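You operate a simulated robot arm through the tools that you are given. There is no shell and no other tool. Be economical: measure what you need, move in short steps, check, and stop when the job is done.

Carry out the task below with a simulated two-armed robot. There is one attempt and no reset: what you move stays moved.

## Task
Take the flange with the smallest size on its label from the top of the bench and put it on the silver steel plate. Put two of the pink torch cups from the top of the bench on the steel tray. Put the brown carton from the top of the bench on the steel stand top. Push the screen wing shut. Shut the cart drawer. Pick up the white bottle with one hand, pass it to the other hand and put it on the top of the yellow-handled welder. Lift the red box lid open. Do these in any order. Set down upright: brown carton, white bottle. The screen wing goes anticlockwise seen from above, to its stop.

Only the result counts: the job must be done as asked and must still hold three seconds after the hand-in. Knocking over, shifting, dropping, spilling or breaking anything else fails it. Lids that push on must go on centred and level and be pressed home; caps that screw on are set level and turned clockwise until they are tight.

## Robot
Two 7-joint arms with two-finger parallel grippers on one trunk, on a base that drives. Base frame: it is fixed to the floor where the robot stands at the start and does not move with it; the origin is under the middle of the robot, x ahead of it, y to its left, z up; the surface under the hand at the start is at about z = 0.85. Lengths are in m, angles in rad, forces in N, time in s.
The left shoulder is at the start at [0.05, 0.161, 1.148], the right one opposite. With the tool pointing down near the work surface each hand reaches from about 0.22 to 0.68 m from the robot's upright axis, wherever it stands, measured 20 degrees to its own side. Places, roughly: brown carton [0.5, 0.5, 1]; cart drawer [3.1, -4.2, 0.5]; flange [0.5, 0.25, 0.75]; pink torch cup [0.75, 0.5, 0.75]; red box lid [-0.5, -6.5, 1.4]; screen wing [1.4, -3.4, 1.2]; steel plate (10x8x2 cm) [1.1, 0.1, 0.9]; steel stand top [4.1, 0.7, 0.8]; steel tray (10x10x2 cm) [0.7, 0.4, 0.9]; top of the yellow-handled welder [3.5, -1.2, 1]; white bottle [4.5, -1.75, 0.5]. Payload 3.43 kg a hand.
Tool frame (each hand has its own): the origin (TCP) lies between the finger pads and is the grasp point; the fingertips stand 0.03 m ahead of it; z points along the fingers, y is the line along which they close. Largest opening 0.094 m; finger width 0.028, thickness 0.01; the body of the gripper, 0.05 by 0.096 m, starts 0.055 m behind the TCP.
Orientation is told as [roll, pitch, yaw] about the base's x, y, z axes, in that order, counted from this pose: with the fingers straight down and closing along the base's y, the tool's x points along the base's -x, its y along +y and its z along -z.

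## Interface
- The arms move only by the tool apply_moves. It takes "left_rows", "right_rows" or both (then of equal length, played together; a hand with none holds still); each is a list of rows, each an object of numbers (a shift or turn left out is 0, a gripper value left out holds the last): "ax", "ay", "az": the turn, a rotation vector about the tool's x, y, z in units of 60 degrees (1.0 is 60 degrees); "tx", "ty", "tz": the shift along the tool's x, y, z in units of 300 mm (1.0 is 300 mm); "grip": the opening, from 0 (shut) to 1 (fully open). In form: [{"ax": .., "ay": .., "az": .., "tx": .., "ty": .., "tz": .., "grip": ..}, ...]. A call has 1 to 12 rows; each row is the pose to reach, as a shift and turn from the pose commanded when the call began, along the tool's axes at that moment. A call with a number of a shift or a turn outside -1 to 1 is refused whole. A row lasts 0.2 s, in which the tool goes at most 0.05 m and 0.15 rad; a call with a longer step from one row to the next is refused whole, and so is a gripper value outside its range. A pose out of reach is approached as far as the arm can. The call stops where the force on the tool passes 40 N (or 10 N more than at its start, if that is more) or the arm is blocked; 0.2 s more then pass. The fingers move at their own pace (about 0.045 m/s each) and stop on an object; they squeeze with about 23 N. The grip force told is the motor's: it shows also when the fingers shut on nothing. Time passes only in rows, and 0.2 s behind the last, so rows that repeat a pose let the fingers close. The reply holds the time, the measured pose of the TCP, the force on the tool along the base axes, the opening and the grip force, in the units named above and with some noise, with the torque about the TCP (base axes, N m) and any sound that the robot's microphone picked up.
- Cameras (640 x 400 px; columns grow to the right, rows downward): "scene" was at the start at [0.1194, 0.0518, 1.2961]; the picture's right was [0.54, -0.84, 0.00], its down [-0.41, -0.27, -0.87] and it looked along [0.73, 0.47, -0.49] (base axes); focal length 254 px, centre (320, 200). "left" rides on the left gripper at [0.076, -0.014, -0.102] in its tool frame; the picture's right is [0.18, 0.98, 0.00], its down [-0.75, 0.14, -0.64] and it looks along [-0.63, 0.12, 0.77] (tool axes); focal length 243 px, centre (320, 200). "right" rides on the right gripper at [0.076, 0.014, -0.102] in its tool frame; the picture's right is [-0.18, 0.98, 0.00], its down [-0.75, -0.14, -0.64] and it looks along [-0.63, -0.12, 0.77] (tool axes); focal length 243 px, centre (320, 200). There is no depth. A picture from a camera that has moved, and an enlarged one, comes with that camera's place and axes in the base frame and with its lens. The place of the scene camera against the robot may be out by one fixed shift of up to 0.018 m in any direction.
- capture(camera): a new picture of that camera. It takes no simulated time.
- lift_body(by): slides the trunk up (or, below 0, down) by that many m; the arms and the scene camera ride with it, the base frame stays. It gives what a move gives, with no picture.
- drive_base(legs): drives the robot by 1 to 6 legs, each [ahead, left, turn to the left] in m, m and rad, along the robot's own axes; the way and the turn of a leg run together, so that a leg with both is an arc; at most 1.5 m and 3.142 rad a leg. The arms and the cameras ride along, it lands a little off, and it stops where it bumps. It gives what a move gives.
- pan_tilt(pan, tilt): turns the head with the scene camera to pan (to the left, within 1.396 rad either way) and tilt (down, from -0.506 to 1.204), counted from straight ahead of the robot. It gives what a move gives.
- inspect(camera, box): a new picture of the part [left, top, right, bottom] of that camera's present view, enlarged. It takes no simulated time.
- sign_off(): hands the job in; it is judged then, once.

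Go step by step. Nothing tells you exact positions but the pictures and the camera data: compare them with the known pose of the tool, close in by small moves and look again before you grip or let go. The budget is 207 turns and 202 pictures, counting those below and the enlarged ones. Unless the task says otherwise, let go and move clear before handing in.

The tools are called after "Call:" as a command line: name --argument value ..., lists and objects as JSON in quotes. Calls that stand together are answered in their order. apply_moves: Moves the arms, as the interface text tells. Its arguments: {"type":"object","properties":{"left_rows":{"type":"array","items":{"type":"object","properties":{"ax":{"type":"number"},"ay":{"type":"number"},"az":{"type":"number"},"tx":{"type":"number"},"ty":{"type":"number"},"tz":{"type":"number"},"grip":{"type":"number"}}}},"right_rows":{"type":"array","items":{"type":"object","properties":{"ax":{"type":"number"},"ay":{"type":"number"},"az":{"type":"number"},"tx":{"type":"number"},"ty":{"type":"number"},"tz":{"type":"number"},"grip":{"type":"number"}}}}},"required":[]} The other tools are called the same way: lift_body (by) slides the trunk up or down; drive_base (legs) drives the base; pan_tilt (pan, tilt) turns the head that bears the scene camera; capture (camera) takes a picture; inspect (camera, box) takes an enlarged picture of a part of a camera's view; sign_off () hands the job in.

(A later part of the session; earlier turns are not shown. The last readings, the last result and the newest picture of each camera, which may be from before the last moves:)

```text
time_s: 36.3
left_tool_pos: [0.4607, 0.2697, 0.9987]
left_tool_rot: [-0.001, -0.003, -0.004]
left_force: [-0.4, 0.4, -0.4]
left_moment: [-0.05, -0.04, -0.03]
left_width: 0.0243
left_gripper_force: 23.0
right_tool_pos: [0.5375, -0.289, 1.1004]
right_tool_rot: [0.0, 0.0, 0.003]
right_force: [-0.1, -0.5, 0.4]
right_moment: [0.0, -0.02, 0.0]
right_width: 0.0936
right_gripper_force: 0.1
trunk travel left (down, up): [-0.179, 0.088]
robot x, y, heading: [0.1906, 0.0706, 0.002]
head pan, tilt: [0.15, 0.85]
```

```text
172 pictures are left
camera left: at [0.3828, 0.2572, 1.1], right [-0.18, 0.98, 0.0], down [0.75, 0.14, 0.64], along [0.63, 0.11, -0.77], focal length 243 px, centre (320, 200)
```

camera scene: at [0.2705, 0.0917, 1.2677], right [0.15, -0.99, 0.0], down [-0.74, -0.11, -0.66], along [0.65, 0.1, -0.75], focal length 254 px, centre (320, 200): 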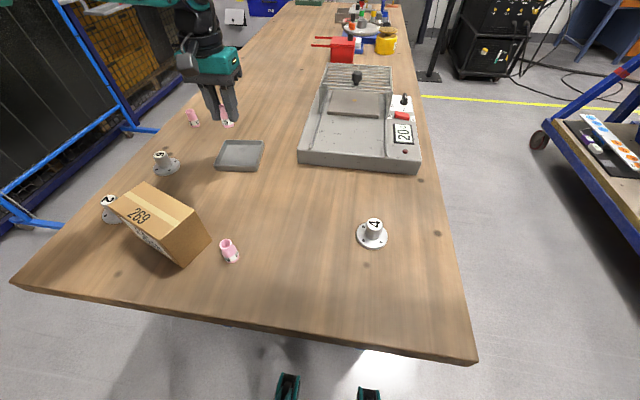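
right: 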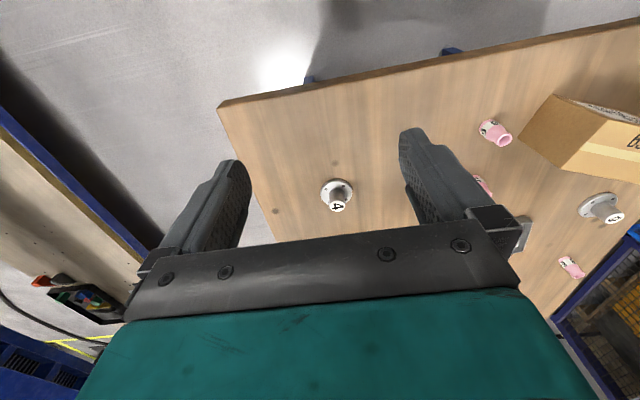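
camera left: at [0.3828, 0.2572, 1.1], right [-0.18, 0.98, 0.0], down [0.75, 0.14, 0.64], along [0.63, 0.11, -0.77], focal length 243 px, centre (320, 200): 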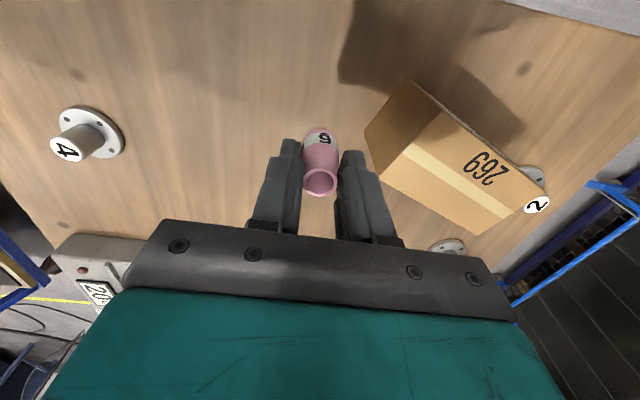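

Call:
apply_moves --left_rows '[{"tz": -0.1}, {"tz": -0.1, "tx": -0.13}, {"tz": -0.1, "tx": -0.26}, {"tz": -0.1, "tx": -0.39, "ty": 0.04}, {"tz": -0.1, "tx": -0.52, "ty": 0.09}, {"tz": -0.1, "tx": -0.65, "ty": 0.14}, {"tz": -0.1, "tx": -0.775, "ty": 0.2}, {"tz": -0.1, "tx": -0.775, "ty": 0.28}]'

Call:
capture --camera "left"

```text
time_s: 38.1
left_tool_pos: [0.6942, 0.3546, 1.0285]
left_tool_rot: [-0.003, -0.003, -0.005]
left_force: [0.5, 1.0, -0.5]
left_moment: [-0.02, -0.01, 0.03]
left_width: 0.0241
left_gripper_force: 23.1
right_tool_pos: [0.5371, -0.2901, 1.1018]
right_tool_rot: [0.0, 0.001, 0.004]
right_force: [0.6, 0.3, -0.4]
right_moment: [0.0, 0.0, 0.0]
right_width: 0.0939
right_gripper_force: 0.0
trunk travel left (down, up): [-0.179, 0.088]
robot x, y, heading: [0.1914, 0.0715, 0.007]
head pan, tilt: [0.15, 0.85]
```

```text
171 pictures are left
camera left: at [0.6167, 0.3413, 1.1305], right [-0.18, 0.98, 0.0], down [0.75, 0.14, 0.64], along [0.63, 0.11, -0.76], focal length 243 px, centre (320, 200)
```

left: 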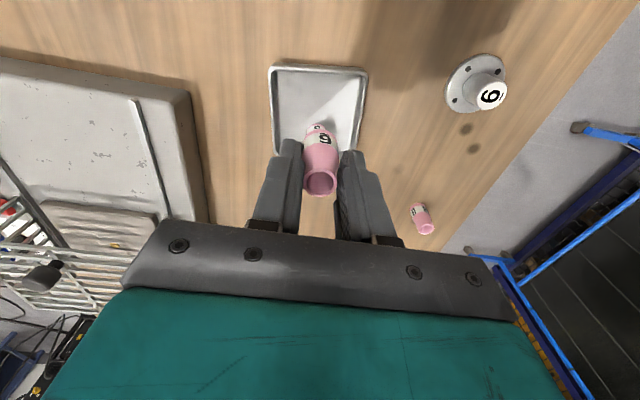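

Call:
lift_body --by -0.115

Call:
capture --camera "left"

Call:
lift_body --by -0.007

```text
time_s: 39.5
left_tool_pos: [0.6931, 0.3528, 0.9131]
left_tool_rot: [-0.002, -0.003, -0.005]
left_force: [-0.8, 0.3, -0.6]
left_moment: [-0.01, 0.03, -0.02]
left_width: 0.0238
left_gripper_force: 22.6
right_tool_pos: [0.5375, -0.2891, 0.9862]
right_tool_rot: [0.0, 0.001, 0.004]
right_force: [-0.2, 0.8, -0.5]
right_moment: [0.03, -0.02, -0.01]
right_width: 0.0939
right_gripper_force: 0.0
trunk travel left (down, up): [-0.064, 0.203]
robot x, y, heading: [0.1904, 0.0717, -0.002]
head pan, tilt: [0.15, 0.85]
```

```text
170 pictures are left
camera left: at [0.6165, 0.3404, 1.0155], right [-0.18, 0.98, 0.0], down [0.75, 0.14, 0.64], along [0.63, 0.11, -0.76], focal length 243 px, centre (320, 200)
```

left: 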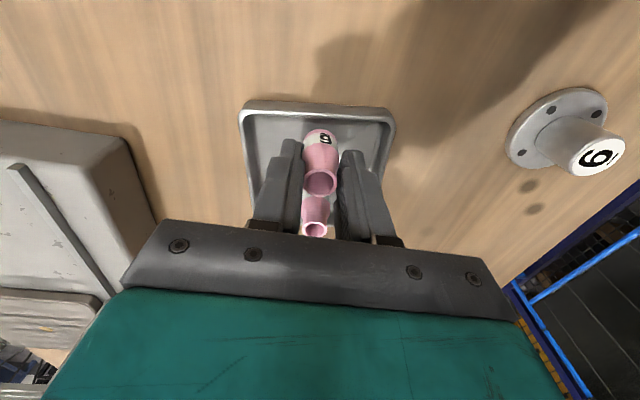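

```text
time_s: 40.1
left_tool_pos: [0.6938, 0.3535, 0.9065]
left_tool_rot: [-0.002, -0.004, -0.005]
left_force: [0.1, 0.4, -0.1]
left_moment: [-0.01, 0.0, 0.02]
left_width: 0.0235
left_gripper_force: 23.1
right_tool_pos: [0.5381, -0.2895, 0.98]
right_tool_rot: [0.0, 0.0, 0.004]
right_force: [-0.6, 0.1, -0.1]
right_moment: [0.01, -0.01, 0.0]
right_width: 0.094
right_gripper_force: 0.0
trunk travel left (down, up): [-0.057, 0.21]
robot x, y, heading: [0.1913, 0.0716, 0.003]
head pan, tilt: [0.15, 0.85]
```

Call:
lift_body --by -0.005

```text
time_s: 40.6
left_tool_pos: [0.6953, 0.3524, 0.9046]
left_tool_rot: [-0.001, -0.004, -0.006]
left_force: [-0.4, 0.6, 8.3]
left_moment: [0.04, 0.1, -0.02]
left_width: 0.0237
left_gripper_force: 22.8
right_tool_pos: [0.5372, -0.2896, 0.9744]
right_tool_rot: [0.0, 0.0, 0.004]
right_force: [0.8, -0.3, 0.5]
right_moment: [-0.03, -0.01, -0.01]
right_width: 0.094
right_gripper_force: 0.0
trunk travel left (down, up): [-0.052, 0.215]
robot x, y, heading: [0.1906, 0.0724, 0.004]
head pan, tilt: [0.15, 0.85]
```

Contact. I release and raise.

Call:
apply_moves --left_rows '[{"grip": 0.45}, {"grip": 0.45}, {"grip": 0.45}]'

Call:
lift_body --by 0.12

Call:
capture --camera "left"

Call:
capture --camera "scene"

```text
time_s: 41.4
left_tool_pos: [0.6942, 0.3534, 0.902]
left_tool_rot: [-0.002, -0.004, -0.006]
left_force: [-0.1, -0.8, 0.2]
left_moment: [0.02, 0.01, 0.0]
left_width: 0.0423
left_gripper_force: 0.0
right_tool_pos: [0.5371, -0.2891, 0.9738]
right_tool_rot: [0.0, 0.0, 0.004]
right_force: [0.4, 0.4, 0.8]
right_moment: [0.01, -0.01, -0.03]
right_width: 0.0939
right_gripper_force: 0.2
trunk travel left (down, up): [-0.052, 0.215]
robot x, y, heading: [0.1902, 0.0733, 0.004]
head pan, tilt: [0.15, 0.85]
```

```text
time_s: 42.9
left_tool_pos: [0.6945, 0.3528, 1.0212]
left_tool_rot: [-0.002, -0.002, -0.005]
left_force: [0.1, 0.0, 0.2]
left_moment: [-0.01, -0.01, -0.03]
left_width: 0.0421
left_gripper_force: 0.2
right_tool_pos: [0.5386, -0.2891, 1.0947]
right_tool_rot: [0.001, 0.001, 0.002]
right_force: [0.6, -0.4, -0.1]
right_moment: [0.04, -0.01, -0.03]
right_width: 0.094
right_gripper_force: 0.1
trunk travel left (down, up): [-0.172, 0.095]
robot x, y, heading: [0.1936, 0.0737, 0.005]
head pan, tilt: [0.15, 0.85]
```

```text
169 pictures are left
camera left: at [0.6167, 0.3405, 1.1233], right [-0.18, 0.98, 0.0], down [0.75, 0.14, 0.64], along [0.63, 0.11, -0.77], focal length 243 px, centre (320, 200)
```

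left: 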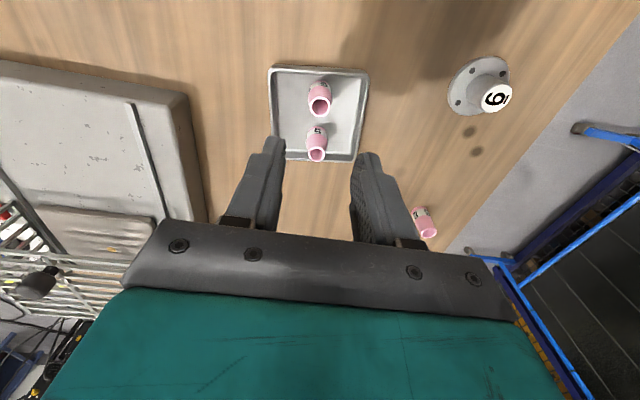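

```text
168 pictures are left
camera scene: at [0.312, 0.0869, 1.2646], right [0.15, -0.99, 0.0], down [-0.74, -0.12, -0.66], along [0.65, 0.1, -0.75], focal length 254 px, centre (320, 200)
```

scene: 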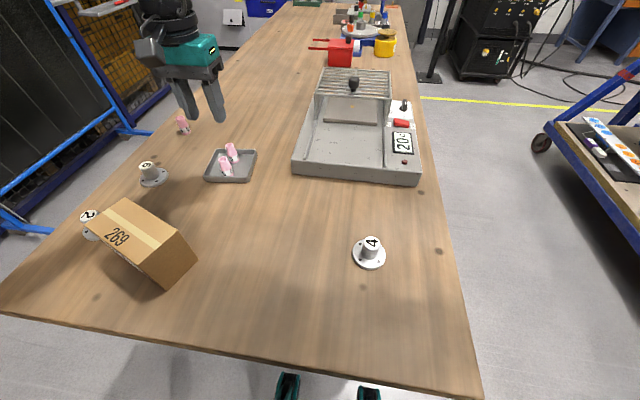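

Both cups are standing in the tray. Next I take the left hand over flange 2 (about (0.512,0.538)).

Call:
apply_moves --left_rows '[{"tx": 0.1, "ty": 0.1}, {"tx": 0.2, "ty": 0.2}, {"tx": 0.3, "ty": 0.3}, {"tx": 0.4, "ty": 0.4}, {"tx": 0.5, "ty": 0.5}, {"tx": 0.607, "ty": 0.617}]'

Call:
capture --camera "left"

```text
time_s: 44.3
left_tool_pos: [0.511, 0.5371, 1.0211]
left_tool_rot: [-0.001, -0.005, -0.009]
left_force: [-0.2, -1.1, -0.5]
left_moment: [0.01, 0.0, 0.02]
left_width: 0.0423
left_gripper_force: 0.1
right_tool_pos: [0.5366, -0.2904, 1.0954]
right_tool_rot: [0.002, -0.002, 0.003]
right_force: [-0.5, -0.4, 0.3]
right_moment: [0.02, -0.01, 0.02]
right_width: 0.0939
right_gripper_force: 0.0
trunk travel left (down, up): [-0.172, 0.095]
robot x, y, heading: [0.19, 0.0717, 0.011]
head pan, tilt: [0.15, 0.85]
```

```text
167 pictures are left
camera left: at [0.4337, 0.5246, 1.1224], right [-0.18, 0.98, 0.0], down [0.75, 0.13, 0.64], along [0.63, 0.11, -0.76], focal length 243 px, centre (320, 200)
```

left: 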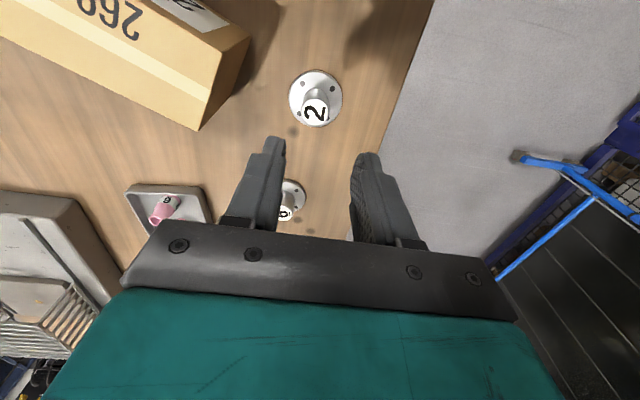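

Call:
apply_moves --left_rows '[{"tx": -0.01, "ty": -0.013, "tz": 0.12, "grip": 0.6}, {"tx": -0.01, "ty": -0.013, "tz": 0.24}, {"tx": -0.01, "ty": -0.013, "tz": 0.3}]'

Call:
capture --camera "left"

```text
time_s: 45.1
left_tool_pos: [0.5161, 0.535, 0.9306]
left_tool_rot: [-0.003, -0.002, -0.006]
left_force: [0.3, 0.5, -0.2]
left_moment: [0.02, -0.04, -0.03]
left_width: 0.0561
left_gripper_force: 0.0
right_tool_pos: [0.5383, -0.2891, 1.0949]
right_tool_rot: [0.0, -0.002, 0.005]
right_force: [0.2, 0.0, 0.3]
right_moment: [0.0, 0.04, -0.02]
right_width: 0.094
right_gripper_force: 0.1
trunk travel left (down, up): [-0.172, 0.095]
robot x, y, heading: [0.1878, 0.0738, -0.002]
head pan, tilt: [0.15, 0.85]
```

```text
166 pictures are left
camera left: at [0.4387, 0.5229, 1.0314], right [-0.18, 0.98, 0.0], down [0.75, 0.14, 0.64], along [0.63, 0.11, -0.76], focal length 243 px, centre (320, 200)
```

left: 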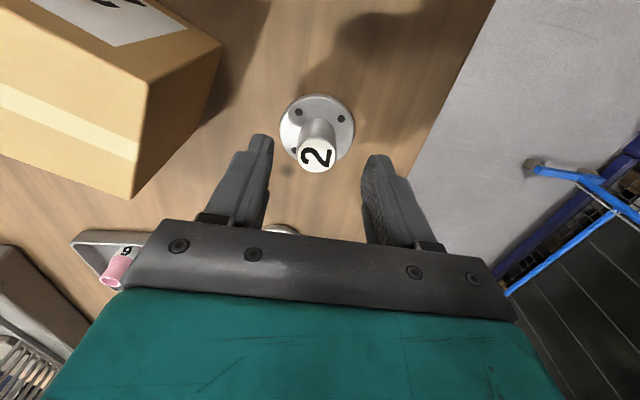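

Call:
apply_moves --left_rows '[{"tx": 0.01, "ty": -0.005, "tz": 0.11}, {"tx": 0.01, "ty": -0.005, "tz": 0.11, "grip": 0}, {"tx": 0.01, "ty": -0.005, "tz": 0.11, "grip": 0}, {"tx": 0.01, "ty": -0.005, "tz": 0.11, "grip": 0}, {"tx": 0.01, "ty": -0.005, "tz": 0.11, "grip": 0}, {"tx": 0.01, "ty": -0.005, "tz": 0.11, "grip": 0}]'

Call:
capture --camera "left"

```text
time_s: 46.5
left_tool_pos: [0.5128, 0.5345, 0.8974]
left_tool_rot: [-0.002, -0.003, -0.007]
left_force: [0.1, -0.7, 0.0]
left_moment: [0.0, -0.02, 0.01]
left_width: 0.026
left_gripper_force: 22.8
right_tool_pos: [0.5376, -0.2884, 1.0939]
right_tool_rot: [0.0, 0.0, 0.004]
right_force: [-1.3, 0.3, 0.5]
right_moment: [-0.03, 0.0, -0.04]
right_width: 0.0941
right_gripper_force: 0.1
trunk travel left (down, up): [-0.172, 0.095]
robot x, y, heading: [0.1926, 0.0722, 0.008]
head pan, tilt: [0.15, 0.85]
```

```text
165 pictures are left
camera left: at [0.4354, 0.5217, 0.9983], right [-0.18, 0.98, 0.0], down [0.75, 0.14, 0.64], along [0.63, 0.11, -0.77], focal length 243 px, centre (320, 200)
```

left: 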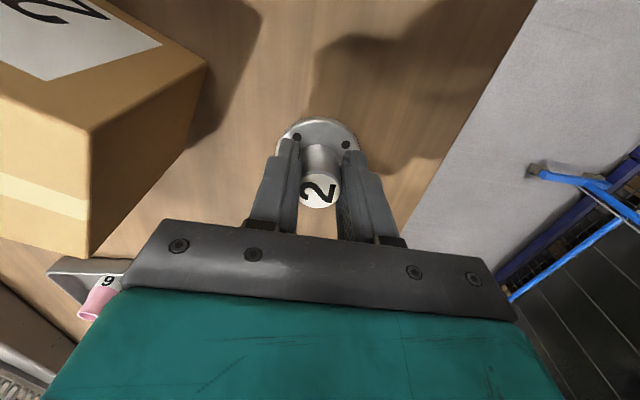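

Flange 2 is gripped. I lift it and bring it in, then retreat from the bench to drive around to its right side.

Call:
apply_moves --left_rows '[{"tz": -0.15}, {"tz": -0.3}, {"tz": -0.45}, {"tz": -0.6}, {"tz": -0.75}, {"tz": -0.75, "ty": -0.15}, {"tz": -0.75, "ty": -0.3}]' --right_rows '[{}, {}, {}, {}, {"ty": 0.1}, {"ty": 0.2}, {"ty": 0.25}]'

Call:
drive_base --legs '[[-0.45, 0, 0], [0, -0.57, 0], [0, 0, 1.57]]'

Call:
pan_tilt --pan -0.9 --tilt 0.6

Call:
capture --camera "scene"

```text
time_s: 48.1
left_tool_pos: [0.5115, 0.4449, 1.1191]
left_tool_rot: [-0.003, -0.002, -0.006]
left_force: [-0.3, 0.2, -1.6]
left_moment: [0.01, 0.0, 0.02]
left_width: 0.026
left_gripper_force: 23.5
right_tool_pos: [0.5375, -0.2148, 1.0941]
right_tool_rot: [0.0, -0.001, 0.005]
right_force: [0.1, -0.4, 0.5]
right_moment: [-0.01, -0.01, -0.01]
right_width: 0.0942
right_gripper_force: 0.1
trunk travel left (down, up): [-0.172, 0.095]
robot x, y, heading: [0.1951, 0.0719, 0.002]
head pan, tilt: [0.15, 0.85]
```

```text
time_s: 59.8
left_tool_pos: [-0.6406, -0.1792, 1.1211]
left_tool_rot: [-0.002, -0.002, 1.571]
left_force: [-0.8, 0.2, -0.7]
left_moment: [0.02, -0.02, 0.01]
left_width: 0.0261
left_gripper_force: 23.0
right_tool_pos: [0.0191, -0.1501, 1.0952]
right_tool_rot: [0.0, 0.0, 1.582]
right_force: [0.1, 0.4, -0.1]
right_moment: [0.04, -0.02, -0.02]
right_width: 0.0943
right_gripper_force: 0.0
trunk travel left (down, up): [-0.172, 0.095]
robot x, y, heading: [-0.2632, -0.5, 1.576]
head pan, tilt: [0.15, 0.85]
```

```text
time_s: 61.1
left_tool_pos: [-0.6407, -0.1802, 1.1211]
left_tool_rot: [-0.002, -0.004, 1.573]
left_force: [0.9, 0.4, -0.9]
left_moment: [-0.03, -0.02, 0.02]
left_width: 0.026
left_gripper_force: 23.7
right_tool_pos: [0.0192, -0.1506, 1.0947]
right_tool_rot: [0.0, 0.0, 1.583]
right_force: [-0.1, -0.4, -0.5]
right_moment: [-0.03, -0.01, -0.04]
right_width: 0.094
right_gripper_force: 0.1
trunk travel left (down, up): [-0.172, 0.095]
robot x, y, heading: [-0.2668, -0.4964, 1.585]
head pan, tilt: [-0.901, 0.6]
```

```text
164 pictures are left
camera scene: at [-0.194, -0.3995, 1.2855], right [0.63, -0.78, 0.0], down [-0.44, -0.36, -0.82], along [0.64, 0.52, -0.57], focal length 254 px, centre (320, 200)
```

scene: 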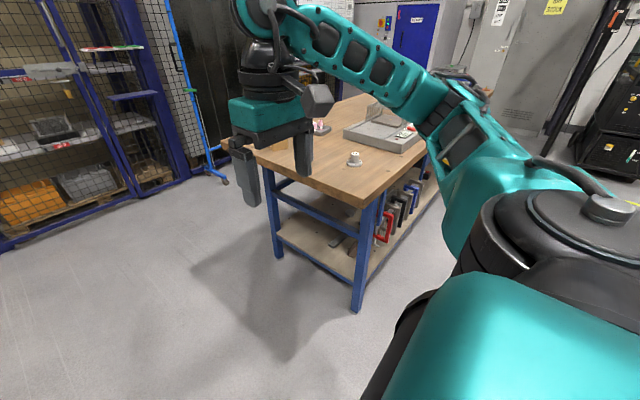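

Call:
drive_base --legs '[[0, -1.12, -0.01]]'

Call:
pan_tilt --pan -0.1 --tilt 0.75

Call:
capture --camera "scene"

```text
time_s: 71.3
left_tool_pos: [0.4821, -0.1669, 1.1209]
left_tool_rot: [-0.001, -0.004, 1.582]
left_force: [-0.3, -0.1, -2.0]
left_moment: [-0.03, 0.01, 0.01]
left_width: 0.0259
left_gripper_force: 23.4
right_tool_pos: [1.1426, -0.1291, 1.0949]
right_tool_rot: [0.0, 0.0, 1.592]
right_force: [-0.1, 0.0, 0.0]
right_moment: [0.01, 0.01, -0.01]
right_width: 0.0942
right_gripper_force: 0.1
trunk travel left (down, up): [-0.172, 0.095]
robot x, y, heading: [0.8654, -0.4793, 1.593]
head pan, tilt: [-0.901, 0.6]
```

```text
time_s: 72.4
left_tool_pos: [0.4844, -0.1655, 1.1204]
left_tool_rot: [-0.001, -0.003, 1.582]
left_force: [0.1, 0.0, -1.2]
left_moment: [0.01, -0.03, 0.03]
left_width: 0.0262
left_gripper_force: 23.2
right_tool_pos: [1.1435, -0.129, 1.0953]
right_tool_rot: [0.001, -0.001, 1.593]
right_force: [0.0, -1.0, -0.5]
right_moment: [-0.03, 0.0, -0.01]
right_width: 0.094
right_gripper_force: 0.2
trunk travel left (down, up): [-0.172, 0.095]
robot x, y, heading: [0.8638, -0.4798, 1.593]
head pan, tilt: [-0.099, 0.75]
```

```text
163 pictures are left
camera scene: at [0.8708, -0.3546, 1.2726], right [1.0, -0.08, 0.0], down [-0.05, -0.68, -0.73], along [0.06, 0.73, -0.68], focal length 254 px, centre (320, 200)
```

scene: 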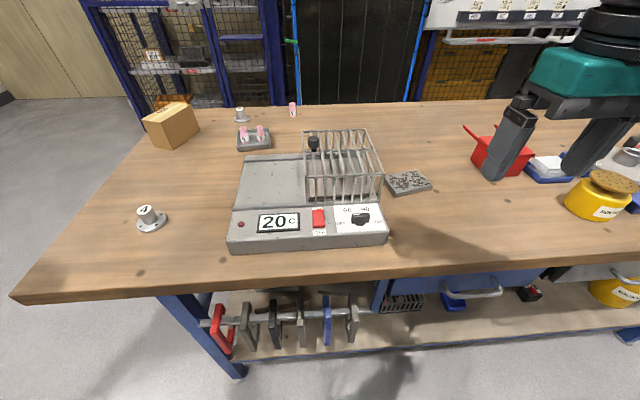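

Call:
inspect --camera "scene" --box '[220, 120, 440, 260]'

Call:
capture --camera "right"

```text
2.86 times, centred on (330, 190) of scene
camera zoom: at [0.8708, -0.3546, 1.2726], right [1.0, -0.08, 0.0], down [-0.05, -0.68, -0.73], along [0.06, 0.73, -0.68], focal length 727 px, centre (291, 229)
```

zoom: 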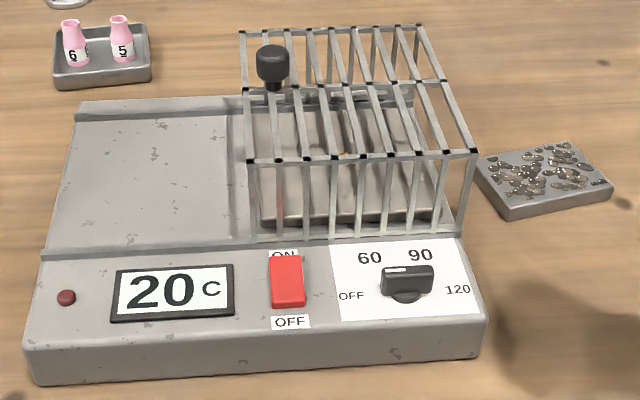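

```text
161 pictures are left
camera right: at [1.1301, -0.2062, 1.1984], right [-0.99, 0.16, 0.0], down [0.13, 0.76, 0.64], along [0.1, 0.63, -0.77], focal length 243 px, centre (320, 200)
```

right: 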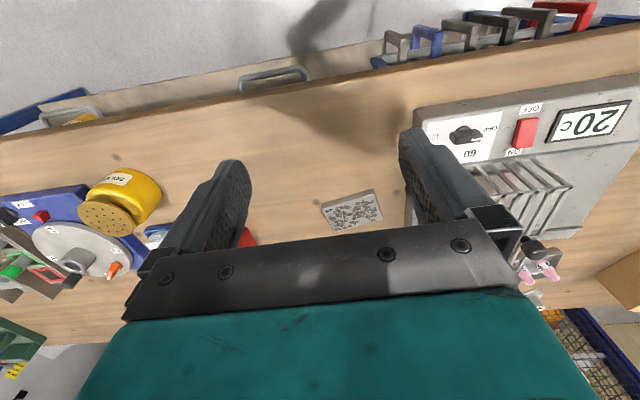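

A separate slab right of the heater, about 10×8 cm at (1.13,0.12), matches the listed plate better. I take a closer look.

Call:
inspect --camera "right" --box '[300, 170, 400, 240]'

Call:
inspect --camera "scene" --box '[370, 150, 450, 210]'

```text
5.71 times, centred on (350, 205) of right
camera zoom: at [1.1301, -0.2062, 1.1984], right [-0.99, 0.16, 0.0], down [0.13, 0.76, 0.64], along [0.1, 0.63, -0.77], focal length 1386 px, centre (149, 171)
```

zoom: 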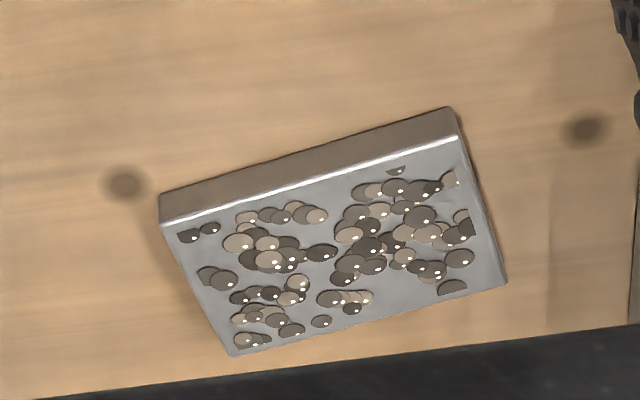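

```text
6.67 times, centred on (410, 180) of scene
camera zoom: at [0.8708, -0.3546, 1.2726], right [1.0, -0.08, 0.0], down [-0.05, -0.68, -0.73], along [0.06, 0.73, -0.68], focal length 1696 px, centre (-280, 333)
```

zoom: 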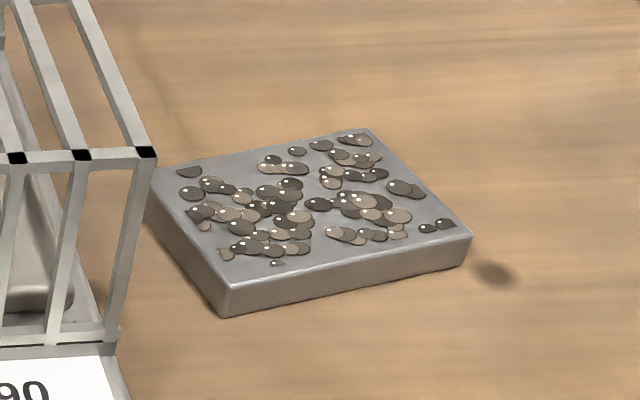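

The slab is a solid steel plate of the right size (the spatter is a print). I strafe right so the left hand can reach it.

Call:
drive_base --legs '[[0, -0.43, -0.02]]'

Call:
pan_tilt --pan 0.35 --tilt 0.75

Call:
capture --camera "scene"

Call:
capture --camera "left"

```text
time_s: 76.7
left_tool_pos: [0.9189, -0.1533, 1.1202]
left_tool_rot: [-0.001, -0.002, 1.564]
left_force: [-0.4, 0.8, -1.4]
left_moment: [0.0, 0.02, 0.03]
left_width: 0.0256
left_gripper_force: 22.6
right_tool_pos: [1.5784, -0.1294, 1.0942]
right_tool_rot: [0.001, -0.001, 1.574]
right_force: [-0.3, 0.0, -0.1]
right_moment: [0.03, 0.01, -0.01]
right_width: 0.0946
right_gripper_force: 0.1
trunk travel left (down, up): [-0.172, 0.095]
robot x, y, heading: [1.2918, -0.4744, 1.574]
head pan, tilt: [-0.099, 0.75]
```

```text
time_s: 77.6
left_tool_pos: [0.9177, -0.1537, 1.1206]
left_tool_rot: [-0.003, -0.003, 1.564]
left_force: [-0.4, 0.5, -1.1]
left_moment: [-0.01, 0.0, -0.01]
left_width: 0.0262
left_gripper_force: 23.5
right_tool_pos: [1.5773, -0.1285, 1.0962]
right_tool_rot: [-0.001, -0.002, 1.574]
right_force: [-0.1, 0.2, 0.2]
right_moment: [0.02, 0.01, 0.02]
right_width: 0.0942
right_gripper_force: 0.0
trunk travel left (down, up): [-0.172, 0.095]
robot x, y, heading: [1.2931, -0.4745, 1.573]
head pan, tilt: [0.351, 0.75]
```

```text
158 pictures are left
camera scene: at [1.2655, -0.3543, 1.2726], right [0.94, 0.35, 0.0], down [0.24, -0.64, -0.73], along [-0.25, 0.69, -0.68], focal length 254 px, centre (320, 200)
```

scene: 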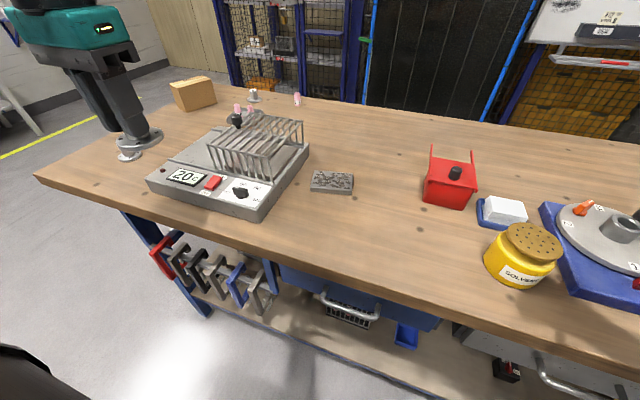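

```text
157 pictures are left
camera left: at [0.9307, -0.2303, 1.222], right [-0.98, -0.18, 0.0], down [-0.14, 0.75, 0.64], along [-0.11, 0.63, -0.77], focal length 243 px, centre (320, 200)
```

left: 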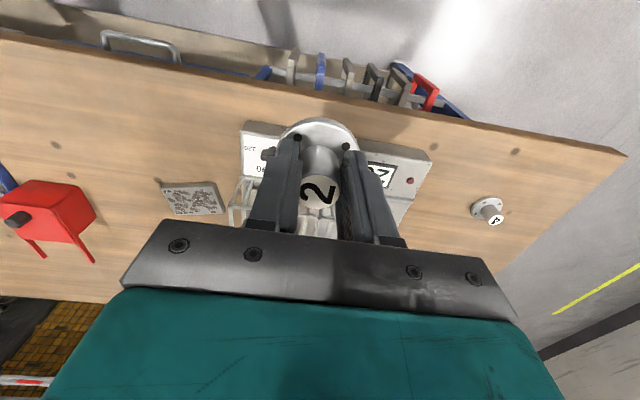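

Plate is at about (1.117,0.10). I drive 4 cm closer and move the flange over the plate.

Call:
drive_base --legs '[[0.04, 0, 0]]'

Call:
apply_moves --left_rows '[{"ty": -0.1, "tx": -0.1}, {"ty": -0.2, "tx": -0.2}, {"ty": -0.3, "tx": -0.3}, {"ty": -0.4, "tx": -0.4}, {"ty": -0.5, "tx": -0.5}, {"ty": -0.58, "tx": -0.6}, {"ty": -0.663, "tx": -0.7}]'

Call:
capture --camera "left"

```text
time_s: 78.5
left_tool_pos: [0.9189, -0.1148, 1.12]
left_tool_rot: [-0.002, -0.001, 1.562]
left_force: [0.3, 0.2, -1.4]
left_moment: [-0.04, 0.0, 0.0]
left_width: 0.0265
left_gripper_force: 22.7
right_tool_pos: [1.5786, -0.0901, 1.0949]
right_tool_rot: [0.0, 0.001, 1.572]
right_force: [0.2, 0.4, 0.4]
right_moment: [-0.02, -0.03, -0.02]
right_width: 0.0942
right_gripper_force: 0.2
trunk travel left (down, up): [-0.172, 0.095]
robot x, y, heading: [1.2948, -0.4326, 1.566]
head pan, tilt: [0.351, 0.75]
```

```text
time_s: 80.1
left_tool_pos: [1.1048, 0.0734, 1.1196]
left_tool_rot: [-0.003, -0.005, 1.567]
left_force: [0.3, -0.7, -1.1]
left_moment: [0.02, 0.0, 0.01]
left_width: 0.0261
left_gripper_force: 23.4
left hand out of reach, approached as far as the arm can: row 7
right_tool_pos: [1.5785, -0.093, 1.0962]
right_tool_rot: [0.0, -0.001, 1.572]
right_force: [-1.1, -0.6, 0.7]
right_moment: [0.03, 0.01, -0.01]
right_width: 0.0941
right_gripper_force: 0.1
trunk travel left (down, up): [-0.172, 0.095]
robot x, y, heading: [1.2904, -0.4365, 1.571]
head pan, tilt: [0.351, 0.75]
```

```text
156 pictures are left
camera left: at [1.1172, -0.0022, 1.2207], right [-0.98, -0.18, 0.0], down [-0.14, 0.75, 0.65], along [-0.11, 0.64, -0.76], focal length 243 px, centre (320, 200)
```

left: 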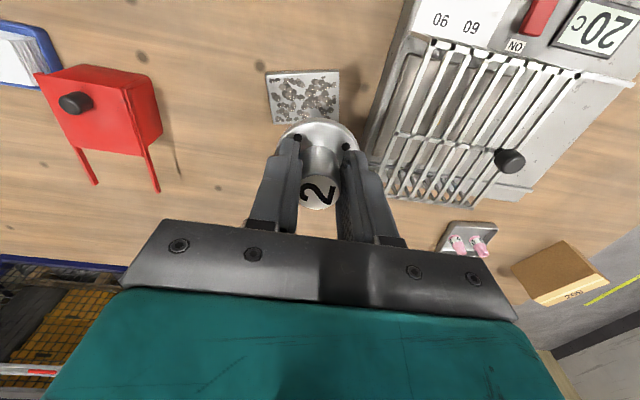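

Plate centre about (1.12,0.108). I raise and retract the right hand clear of the solvent pot, then lower the trunk.

Call:
apply_moves --right_rows '[{"tx": 0.15}, {"tx": 0.15, "tz": -0.15}, {"tx": 0.15, "tz": -0.3}, {"tx": 0.15, "tz": -0.45}, {"tx": 0.15, "tz": -0.6}]'

Call:
lift_body --by -0.165

Call:
apply_moves --left_rows '[{"ty": -0.05, "tx": -0.0}, {"ty": -0.05, "tx": -0.12}]'

Call:
capture --camera "left"

Call:
capture --camera "scene"

```text
time_s: 81.3
left_tool_pos: [1.1046, 0.0753, 1.1187]
left_tool_rot: [-0.004, -0.005, 1.564]
left_force: [-0.3, 1.7, 0.1]
left_moment: [0.03, -0.03, -0.01]
left_width: 0.0261
left_gripper_force: 22.9
right_tool_pos: [1.5746, -0.1343, 1.2764]
right_tool_rot: [-0.001, 0.001, 1.572]
right_force: [0.4, -0.2, 0.2]
right_moment: [-0.02, 0.0, -0.02]
right_width: 0.0941
right_gripper_force: 0.2
trunk travel left (down, up): [-0.172, 0.095]
robot x, y, heading: [1.292, -0.4378, 1.576]
head pan, tilt: [0.351, 0.75]
```

```text
time_s: 83.2
left_tool_pos: [1.1052, 0.075, 0.9532]
left_tool_rot: [-0.003, -0.004, 1.565]
left_force: [0.9, -0.5, -0.3]
left_moment: [0.02, 0.01, 0.02]
left_width: 0.0265
left_gripper_force: 22.7
right_tool_pos: [1.5749, -0.1343, 1.1105]
right_tool_rot: [0.0, 0.0, 1.573]
right_force: [0.3, 0.1, -0.6]
right_moment: [-0.01, 0.04, 0.0]
right_width: 0.0943
right_gripper_force: 0.0
trunk travel left (down, up): [-0.007, 0.26]
robot x, y, heading: [1.2911, -0.4307, 1.572]
head pan, tilt: [0.351, 0.75]
```

```text
time_s: 83.8
left_tool_pos: [1.098, 0.0829, 0.9487]
left_tool_rot: [-0.005, -0.004, 1.564]
left_force: [0.1, 0.5, -1.0]
left_moment: [-0.02, 0.03, 0.03]
left_width: 0.0261
left_gripper_force: 22.8
left hand out of reach, approached as far as the arm can: row 1, 2
right_tool_pos: [1.5749, -0.1354, 1.1113]
right_tool_rot: [0.001, 0.002, 1.572]
right_force: [0.3, -1.3, -0.4]
right_moment: [0.01, -0.01, -0.02]
right_width: 0.0938
right_gripper_force: 0.1
trunk travel left (down, up): [-0.007, 0.26]
robot x, y, heading: [1.2879, -0.4347, 1.572]
head pan, tilt: [0.351, 0.75]
```

```text
155 pictures are left
camera left: at [1.1097, 0.0065, 1.0496], right [-0.98, -0.18, -0.01], down [-0.14, 0.75, 0.65], along [-0.11, 0.64, -0.76], focal length 243 px, centre (320, 200)
```

left: 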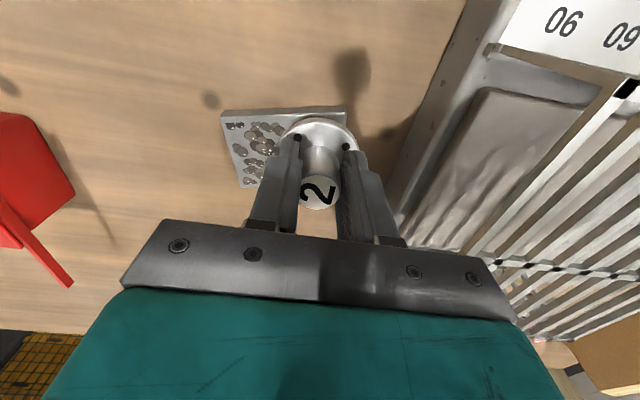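

```text
154 pictures are left
camera scene: at [1.2654, -0.3155, 1.1076], right [0.94, 0.35, 0.0], down [0.24, -0.64, -0.73], along [-0.25, 0.69, -0.68], focal length 254 px, centre (320, 200)
```

scene: 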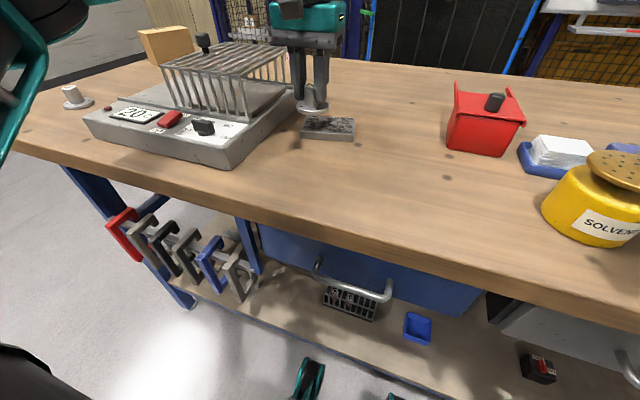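

The inward limit blocks again; I shift the robot right 6 cm and bring the hand back left and forward.

Call:
drive_base --legs '[[0.0, -0.07, 0]]'

Call:
apply_moves --left_rows '[{"ty": 0.1, "tx": -0.0}, {"ty": 0.17, "tx": -0.09}]'

Call:
capture --camera "left"

```text
time_s: 85.0
left_tool_pos: [1.1666, 0.0829, 0.9474]
left_tool_rot: [-0.004, -0.006, 1.561]
left_force: [-0.3, 0.1, -0.8]
left_moment: [-0.05, -0.01, 0.01]
left_width: 0.0262
left_gripper_force: 23.0
right_tool_pos: [1.6442, -0.1355, 1.1112]
right_tool_rot: [-0.001, -0.001, 1.572]
right_force: [-0.4, 0.1, 0.1]
right_moment: [0.03, 0.01, -0.02]
right_width: 0.0942
right_gripper_force: 0.1
trunk travel left (down, up): [-0.007, 0.26]
robot x, y, heading: [1.3581, -0.4374, 1.576]
head pan, tilt: [0.351, 0.75]
```

```text
time_s: 85.7
left_tool_pos: [1.1149, 0.1117, 0.948]
left_tool_rot: [-0.007, -0.004, 1.561]
left_force: [-0.3, 0.3, -0.4]
left_moment: [-0.04, 0.0, 0.03]
left_width: 0.0261
left_gripper_force: 22.6
right_tool_pos: [1.6439, -0.1349, 1.1118]
right_tool_rot: [-0.001, 0.0, 1.571]
right_force: [-0.4, -0.2, 0.1]
right_moment: [0.0, 0.01, 0.02]
right_width: 0.094
right_gripper_force: 0.1
trunk travel left (down, up): [-0.007, 0.26]
robot x, y, heading: [1.3653, -0.4393, 1.571]
head pan, tilt: [0.351, 0.75]
```

```text
153 pictures are left
camera left: at [1.1271, 0.0356, 1.0501], right [-0.98, -0.18, -0.01], down [-0.14, 0.75, 0.64], along [-0.11, 0.64, -0.76], focal length 243 px, centre (320, 200)
```

left: 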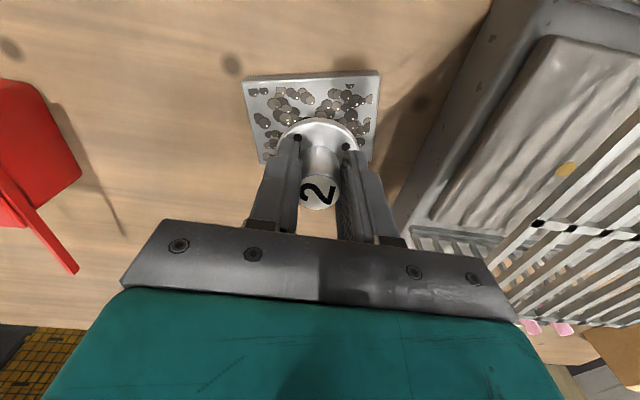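

Flange is over the plate centre. I lower by the arm.

Call:
apply_moves --left_rows '[{"ty": -0.013, "tz": 0.04}, {"ty": -0.013, "tz": 0.08}, {"ty": -0.013, "tz": 0.095}]'

```text
time_s: 86.5
left_tool_pos: [1.1202, 0.1106, 0.9197]
left_tool_rot: [-0.003, -0.004, 1.562]
left_force: [-0.2, -0.8, -0.7]
left_moment: [-0.04, 0.03, 0.0]
left_width: 0.0261
left_gripper_force: 23.3
right_tool_pos: [1.6432, -0.134, 1.111]
right_tool_rot: [-0.001, -0.001, 1.571]
right_force: [0.8, -0.1, -0.2]
right_moment: [-0.02, -0.01, 0.0]
right_width: 0.0939
right_gripper_force: 0.1
trunk travel left (down, up): [-0.007, 0.26]
robot x, y, heading: [1.3597, -0.4359, 1.576]
head pan, tilt: [0.351, 0.75]
```

Call:
apply_moves --left_rows '[{"tz": 0.007}, {"tz": 0.014}]'

```text
time_s: 87.0
left_tool_pos: [1.1202, 0.1107, 0.9157]
left_tool_rot: [-0.004, -0.005, 1.563]
left_force: [-0.4, 0.2, -1.6]
left_moment: [0.0, 0.0, 0.01]
left_width: 0.0259
left_gripper_force: 22.9
right_tool_pos: [1.644, -0.1342, 1.1117]
right_tool_rot: [-0.001, 0.001, 1.574]
right_force: [0.0, 1.1, 0.2]
right_moment: [0.02, 0.01, -0.01]
right_width: 0.0942
right_gripper_force: 0.2
trunk travel left (down, up): [-0.007, 0.26]
robot x, y, heading: [1.3578, -0.4356, 1.576]
head pan, tilt: [0.351, 0.75]
```

Call:
apply_moves --left_rows '[{"tz": 0.008}, {"tz": 0.016}]'

Call:
inspect --camera "scene" --box '[260, 60, 380, 160]'

```text
time_s: 87.7
left_tool_pos: [1.1194, 0.1103, 0.9131]
left_tool_rot: [-0.005, -0.008, 1.563]
left_force: [-2.2, 0.5, 7.1]
left_moment: [-0.08, 0.21, 0.01]
left_width: 0.0259
left_gripper_force: 23.3
right_tool_pos: [1.6444, -0.1346, 1.1103]
right_tool_rot: [0.0, 0.0, 1.571]
right_force: [0.0, 0.0, -1.6]
right_moment: [-0.01, -0.03, 0.0]
right_width: 0.0938
right_gripper_force: 0.1
trunk travel left (down, up): [-0.007, 0.26]
robot x, y, heading: [1.3598, -0.4339, 1.569]
head pan, tilt: [0.351, 0.75]
```

```text
4.00 times, centred on (320, 110) of scene
camera zoom: at [1.3342, -0.3158, 1.1079], right [0.94, 0.34, 0.0], down [0.23, -0.64, -0.73], along [-0.25, 0.69, -0.68], focal length 1018 px, centre (320, 560)
```

zoom: 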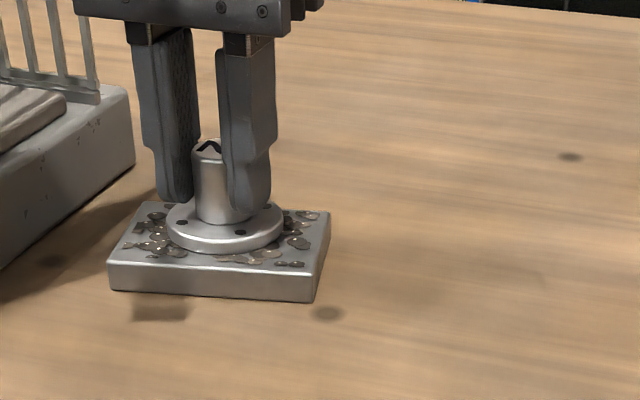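

Flange rests on the plate. I release, raise straight up, and check.

Call:
apply_moves --left_rows '[{"grip": 0.5}, {"grip": 0.5}, {"grip": 0.5}, {"grip": 0.5, "tz": -0.1}, {"grip": 0.5, "tz": -0.25}]'

Call:
lift_body --by 0.165

Call:
capture --camera "left"

```text
time_s: 88.8
left_tool_pos: [1.1189, 0.1038, 0.9845]
left_tool_rot: [-0.006, -0.007, 1.562]
left_force: [-0.4, -0.4, 0.7]
left_moment: [-0.01, 0.0, 0.0]
left_width: 0.0472
left_gripper_force: 0.0
left hand out of reach, approached as far as the arm can: row 5
right_tool_pos: [1.6436, -0.1348, 1.1115]
right_tool_rot: [0.001, -0.001, 1.572]
right_force: [0.5, -0.3, 0.4]
right_moment: [0.0, 0.02, -0.01]
right_width: 0.0938
right_gripper_force: 0.0
trunk travel left (down, up): [-0.007, 0.26]
robot x, y, heading: [1.3568, -0.4366, 1.573]
head pan, tilt: [0.351, 0.75]
```

```text
time_s: 90.7
left_tool_pos: [1.1197, 0.1047, 1.1511]
left_tool_rot: [-0.005, -0.007, 1.562]
left_force: [-0.5, 0.2, -0.9]
left_moment: [0.05, 0.01, 0.01]
left_width: 0.047
left_gripper_force: 0.1
right_tool_pos: [1.644, -0.1348, 1.2757]
right_tool_rot: [0.001, 0.001, 1.573]
right_force: [-0.4, -0.2, 0.8]
right_moment: [0.0, 0.0, -0.02]
right_width: 0.0938
right_gripper_force: 0.1
trunk travel left (down, up): [-0.172, 0.095]
robot x, y, heading: [1.3593, -0.4331, 1.572]
head pan, tilt: [0.351, 0.75]
```

```text
151 pictures are left
camera left: at [1.1309, 0.0283, 1.2501], right [-0.98, -0.18, -0.01], down [-0.14, 0.75, 0.65], along [-0.11, 0.64, -0.76], focal length 243 px, centre (320, 200)
```

left: 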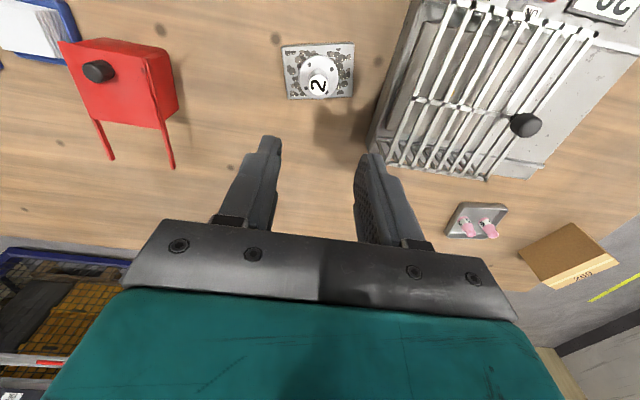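

Flange is on the plate. Next is the carton: I retract the left hand and drive back to the bench end, keeping the heading so the right hand can take the carton.

Call:
apply_moves --left_rows '[{"tx": 0.15}, {"tx": 0.3}, {"tx": 0.45}, {"tx": 0.6, "ty": 0.1}, {"tx": 0.73, "ty": 0.2}, {"tx": 0.73, "ty": 0.33}]'

Call:
drive_base --legs '[[-0.03, 0, 0], [0, 1.4, 0], [0.5, 0, 0]]'

Call:
pan_tilt --pan -0.9 --tilt 0.75

Call:
capture --camera "scene"

Call:
capture --camera "right"

```text
refused: row 4 steps farther than a row can; nothing moved
```

```text
time_s: 106.1
left_tool_pos: [-0.2623, 0.5848, 1.1485]
left_tool_rot: [-0.005, -0.006, 1.554]
left_force: [0.4, 0.3, -0.4]
left_moment: [0.02, 0.0, -0.02]
left_width: 0.0471
left_gripper_force: 0.1
right_tool_pos: [0.2606, 0.3388, 1.2767]
right_tool_rot: [-0.001, 0.0, 1.563]
right_force: [-0.6, 0.3, 0.0]
right_moment: [-0.01, -0.03, 0.0]
right_width: 0.0943
right_gripper_force: 0.0
trunk travel left (down, up): [-0.172, 0.095]
robot x, y, heading: [-0.0264, 0.0411, 1.563]
head pan, tilt: [0.351, 0.75]
```

```text
time_s: 107.5
left_tool_pos: [-0.2635, 0.5844, 1.1486]
left_tool_rot: [-0.004, -0.005, 1.552]
left_force: [-0.5, -0.6, 0.5]
left_moment: [0.02, -0.01, -0.03]
left_width: 0.0471
left_gripper_force: 0.1
right_tool_pos: [0.2611, 0.3399, 1.2758]
right_tool_rot: [0.002, 0.0, 1.562]
right_force: [0.9, 0.2, -0.2]
right_moment: [-0.02, 0.0, -0.01]
right_width: 0.0941
right_gripper_force: 0.2
trunk travel left (down, up): [-0.172, 0.095]
robot x, y, heading: [-0.0231, 0.0419, 1.559]
head pan, tilt: [-0.901, 0.75]
```

```text
150 pictures are left
camera scene: at [0.0422, 0.1352, 1.2726], right [0.61, -0.79, 0.0], down [-0.54, -0.42, -0.73], along [0.58, 0.45, -0.68], focal length 254 px, centre (320, 200)
```

scene: 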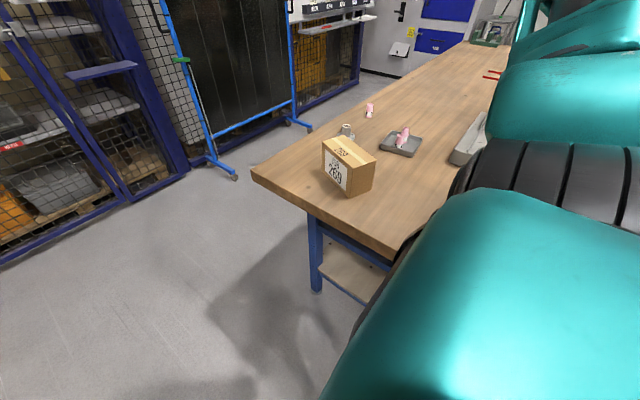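

```text
149 pictures are left
camera right: at [0.2454, 0.2633, 1.3793], right [-0.98, 0.19, 0.0], down [0.15, 0.75, 0.64], along [0.12, 0.63, -0.77], focal length 243 px, centre (320, 200)
```

right: 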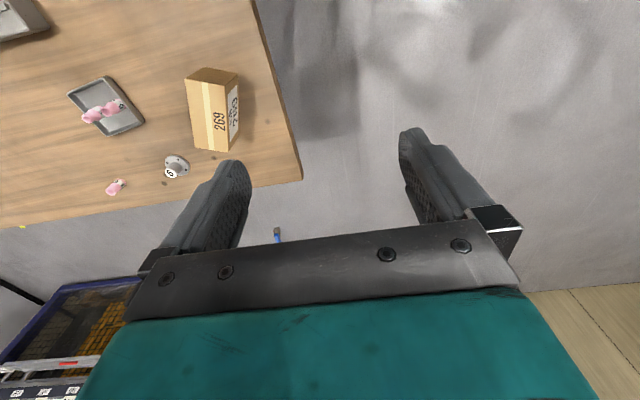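

Call:
inspect --camera "right" --box '[50, 40, 290, 200]'

Call:
inspect --camera "scene" --box '[300, 90, 440, 210]'

```text
2.50 times, centred on (170, 120) of right
camera zoom: at [0.2454, 0.2633, 1.3793], right [-0.98, 0.19, 0.0], down [0.15, 0.75, 0.64], along [0.12, 0.63, -0.77], focal length 606 px, centre (695, 400)
```

zoom: 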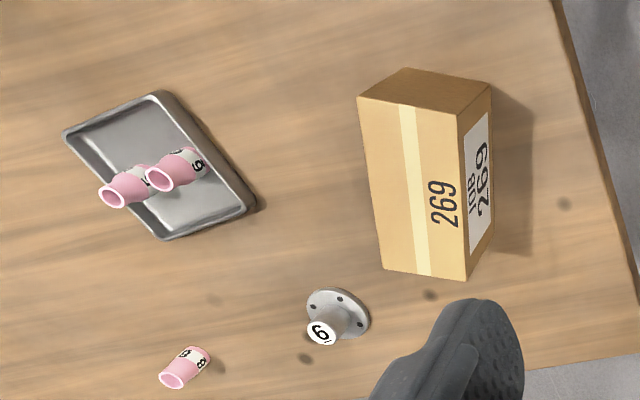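

```text
3.33 times, centred on (370, 150) of scene
camera zoom: at [0.0422, 0.1352, 1.2726], right [0.61, -0.79, 0.0], down [-0.54, -0.42, -0.73], along [0.58, 0.45, -0.68], focal length 848 px, centre (153, 367)
```

zoom: 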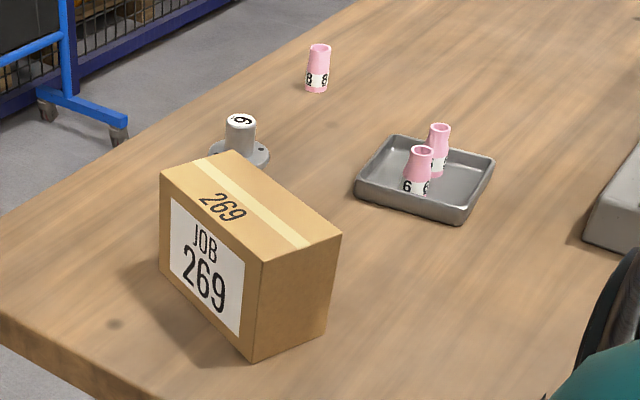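

Carton top corners give centre (0.4755,0.393), short side 0.064 m, rotated about 19° from the hand. I move the right hand over it and turn.

Call:
apply_moves --right_rows '[{"ty": -0.15, "tx": -0.04, "az": 0.1}, {"ty": -0.3, "tx": -0.08, "az": 0.2}, {"ty": -0.45, "tx": -0.12, "az": 0.315}, {"ty": -0.6, "tx": -0.16, "az": 0.315}, {"ty": -0.715, "tx": -0.177, "az": 0.315}, {"ty": -0.715, "tx": -0.177, "az": 0.315, "tz": 0.16}, {"ty": -0.715, "tx": -0.177, "az": 0.315, "tz": 0.32}, {"ty": -0.715, "tx": -0.177, "az": 0.315, "tz": 0.48}, {"ty": -0.715, "tx": -0.177, "az": 0.315, "tz": 0.64}, {"ty": -0.715, "tx": -0.177, "az": 0.315, "tz": 0.8}]'

Call:
capture --camera "right"

```text
time_s: 109.7
left_tool_pos: [-0.2619, 0.5845, 1.1497]
left_tool_rot: [-0.005, -0.008, 1.55]
left_force: [0.5, -1.3, -0.6]
left_moment: [0.01, 0.04, 0.02]
left_width: 0.0472
left_gripper_force: 0.0
right_tool_pos: [0.4761, 0.3892, 1.0336]
right_tool_rot: [-0.001, -0.004, 1.232]
right_force: [-0.7, 0.3, -0.5]
right_moment: [-0.02, 0.0, 0.02]
right_width: 0.0939
right_gripper_force: 0.1
right hand out of reach, approached as far as the arm can: row 1, 2, 3, 4, 5, 6
trunk travel left (down, up): [-0.172, 0.095]
robot x, y, heading: [-0.0299, 0.0409, 1.563]
head pan, tilt: [-0.901, 0.75]
```

```text
146 pictures are left
camera right: at [0.4373, 0.3204, 1.1375], right [-0.87, 0.5, 0.0], down [0.38, 0.66, 0.64], along [0.32, 0.56, -0.77], focal length 243 px, centre (320, 200)
```

right: 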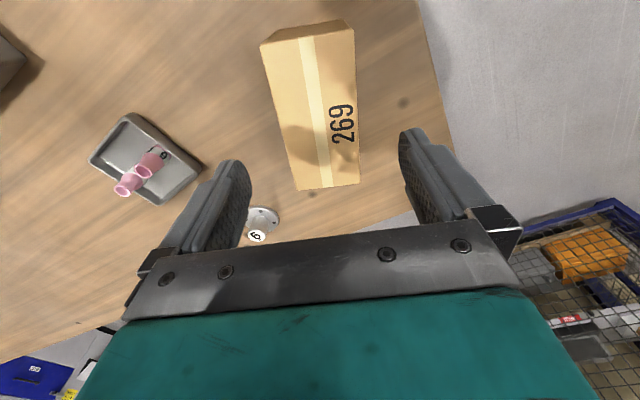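

Call:
apply_moves --right_rows '[{"tx": -0.016, "az": 0.057, "tz": 0.08}, {"tx": -0.016, "az": 0.057, "tz": 0.17}]'

Call:
capture --camera "right"

```text
time_s: 110.3
left_tool_pos: [-0.2618, 0.5851, 1.1494]
left_tool_rot: [-0.005, -0.008, 1.554]
left_force: [-0.3, 0.4, 1.1]
left_moment: [-0.04, 0.03, 0.02]
left_width: 0.0469
left_gripper_force: 0.0
right_tool_pos: [0.4765, 0.3933, 0.9836]
right_tool_rot: [0.001, 0.0, 1.173]
right_force: [0.2, 1.0, -0.1]
right_moment: [0.03, 0.03, -0.02]
right_width: 0.094
right_gripper_force: 0.0
trunk travel left (down, up): [-0.172, 0.095]
robot x, y, heading: [-0.0288, 0.0419, 1.56]
head pan, tilt: [-0.901, 0.75]
```

```text
145 pictures are left
camera right: at [0.4341, 0.3294, 1.0869], right [-0.83, 0.55, 0.0], down [0.42, 0.64, 0.64], along [0.35, 0.54, -0.77], focal length 243 px, centre (320, 200)
```

right: 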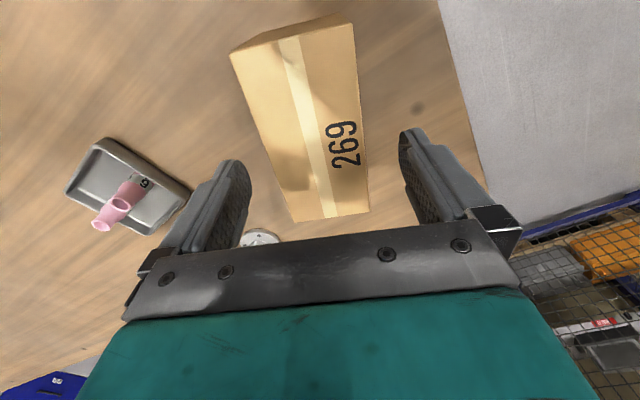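

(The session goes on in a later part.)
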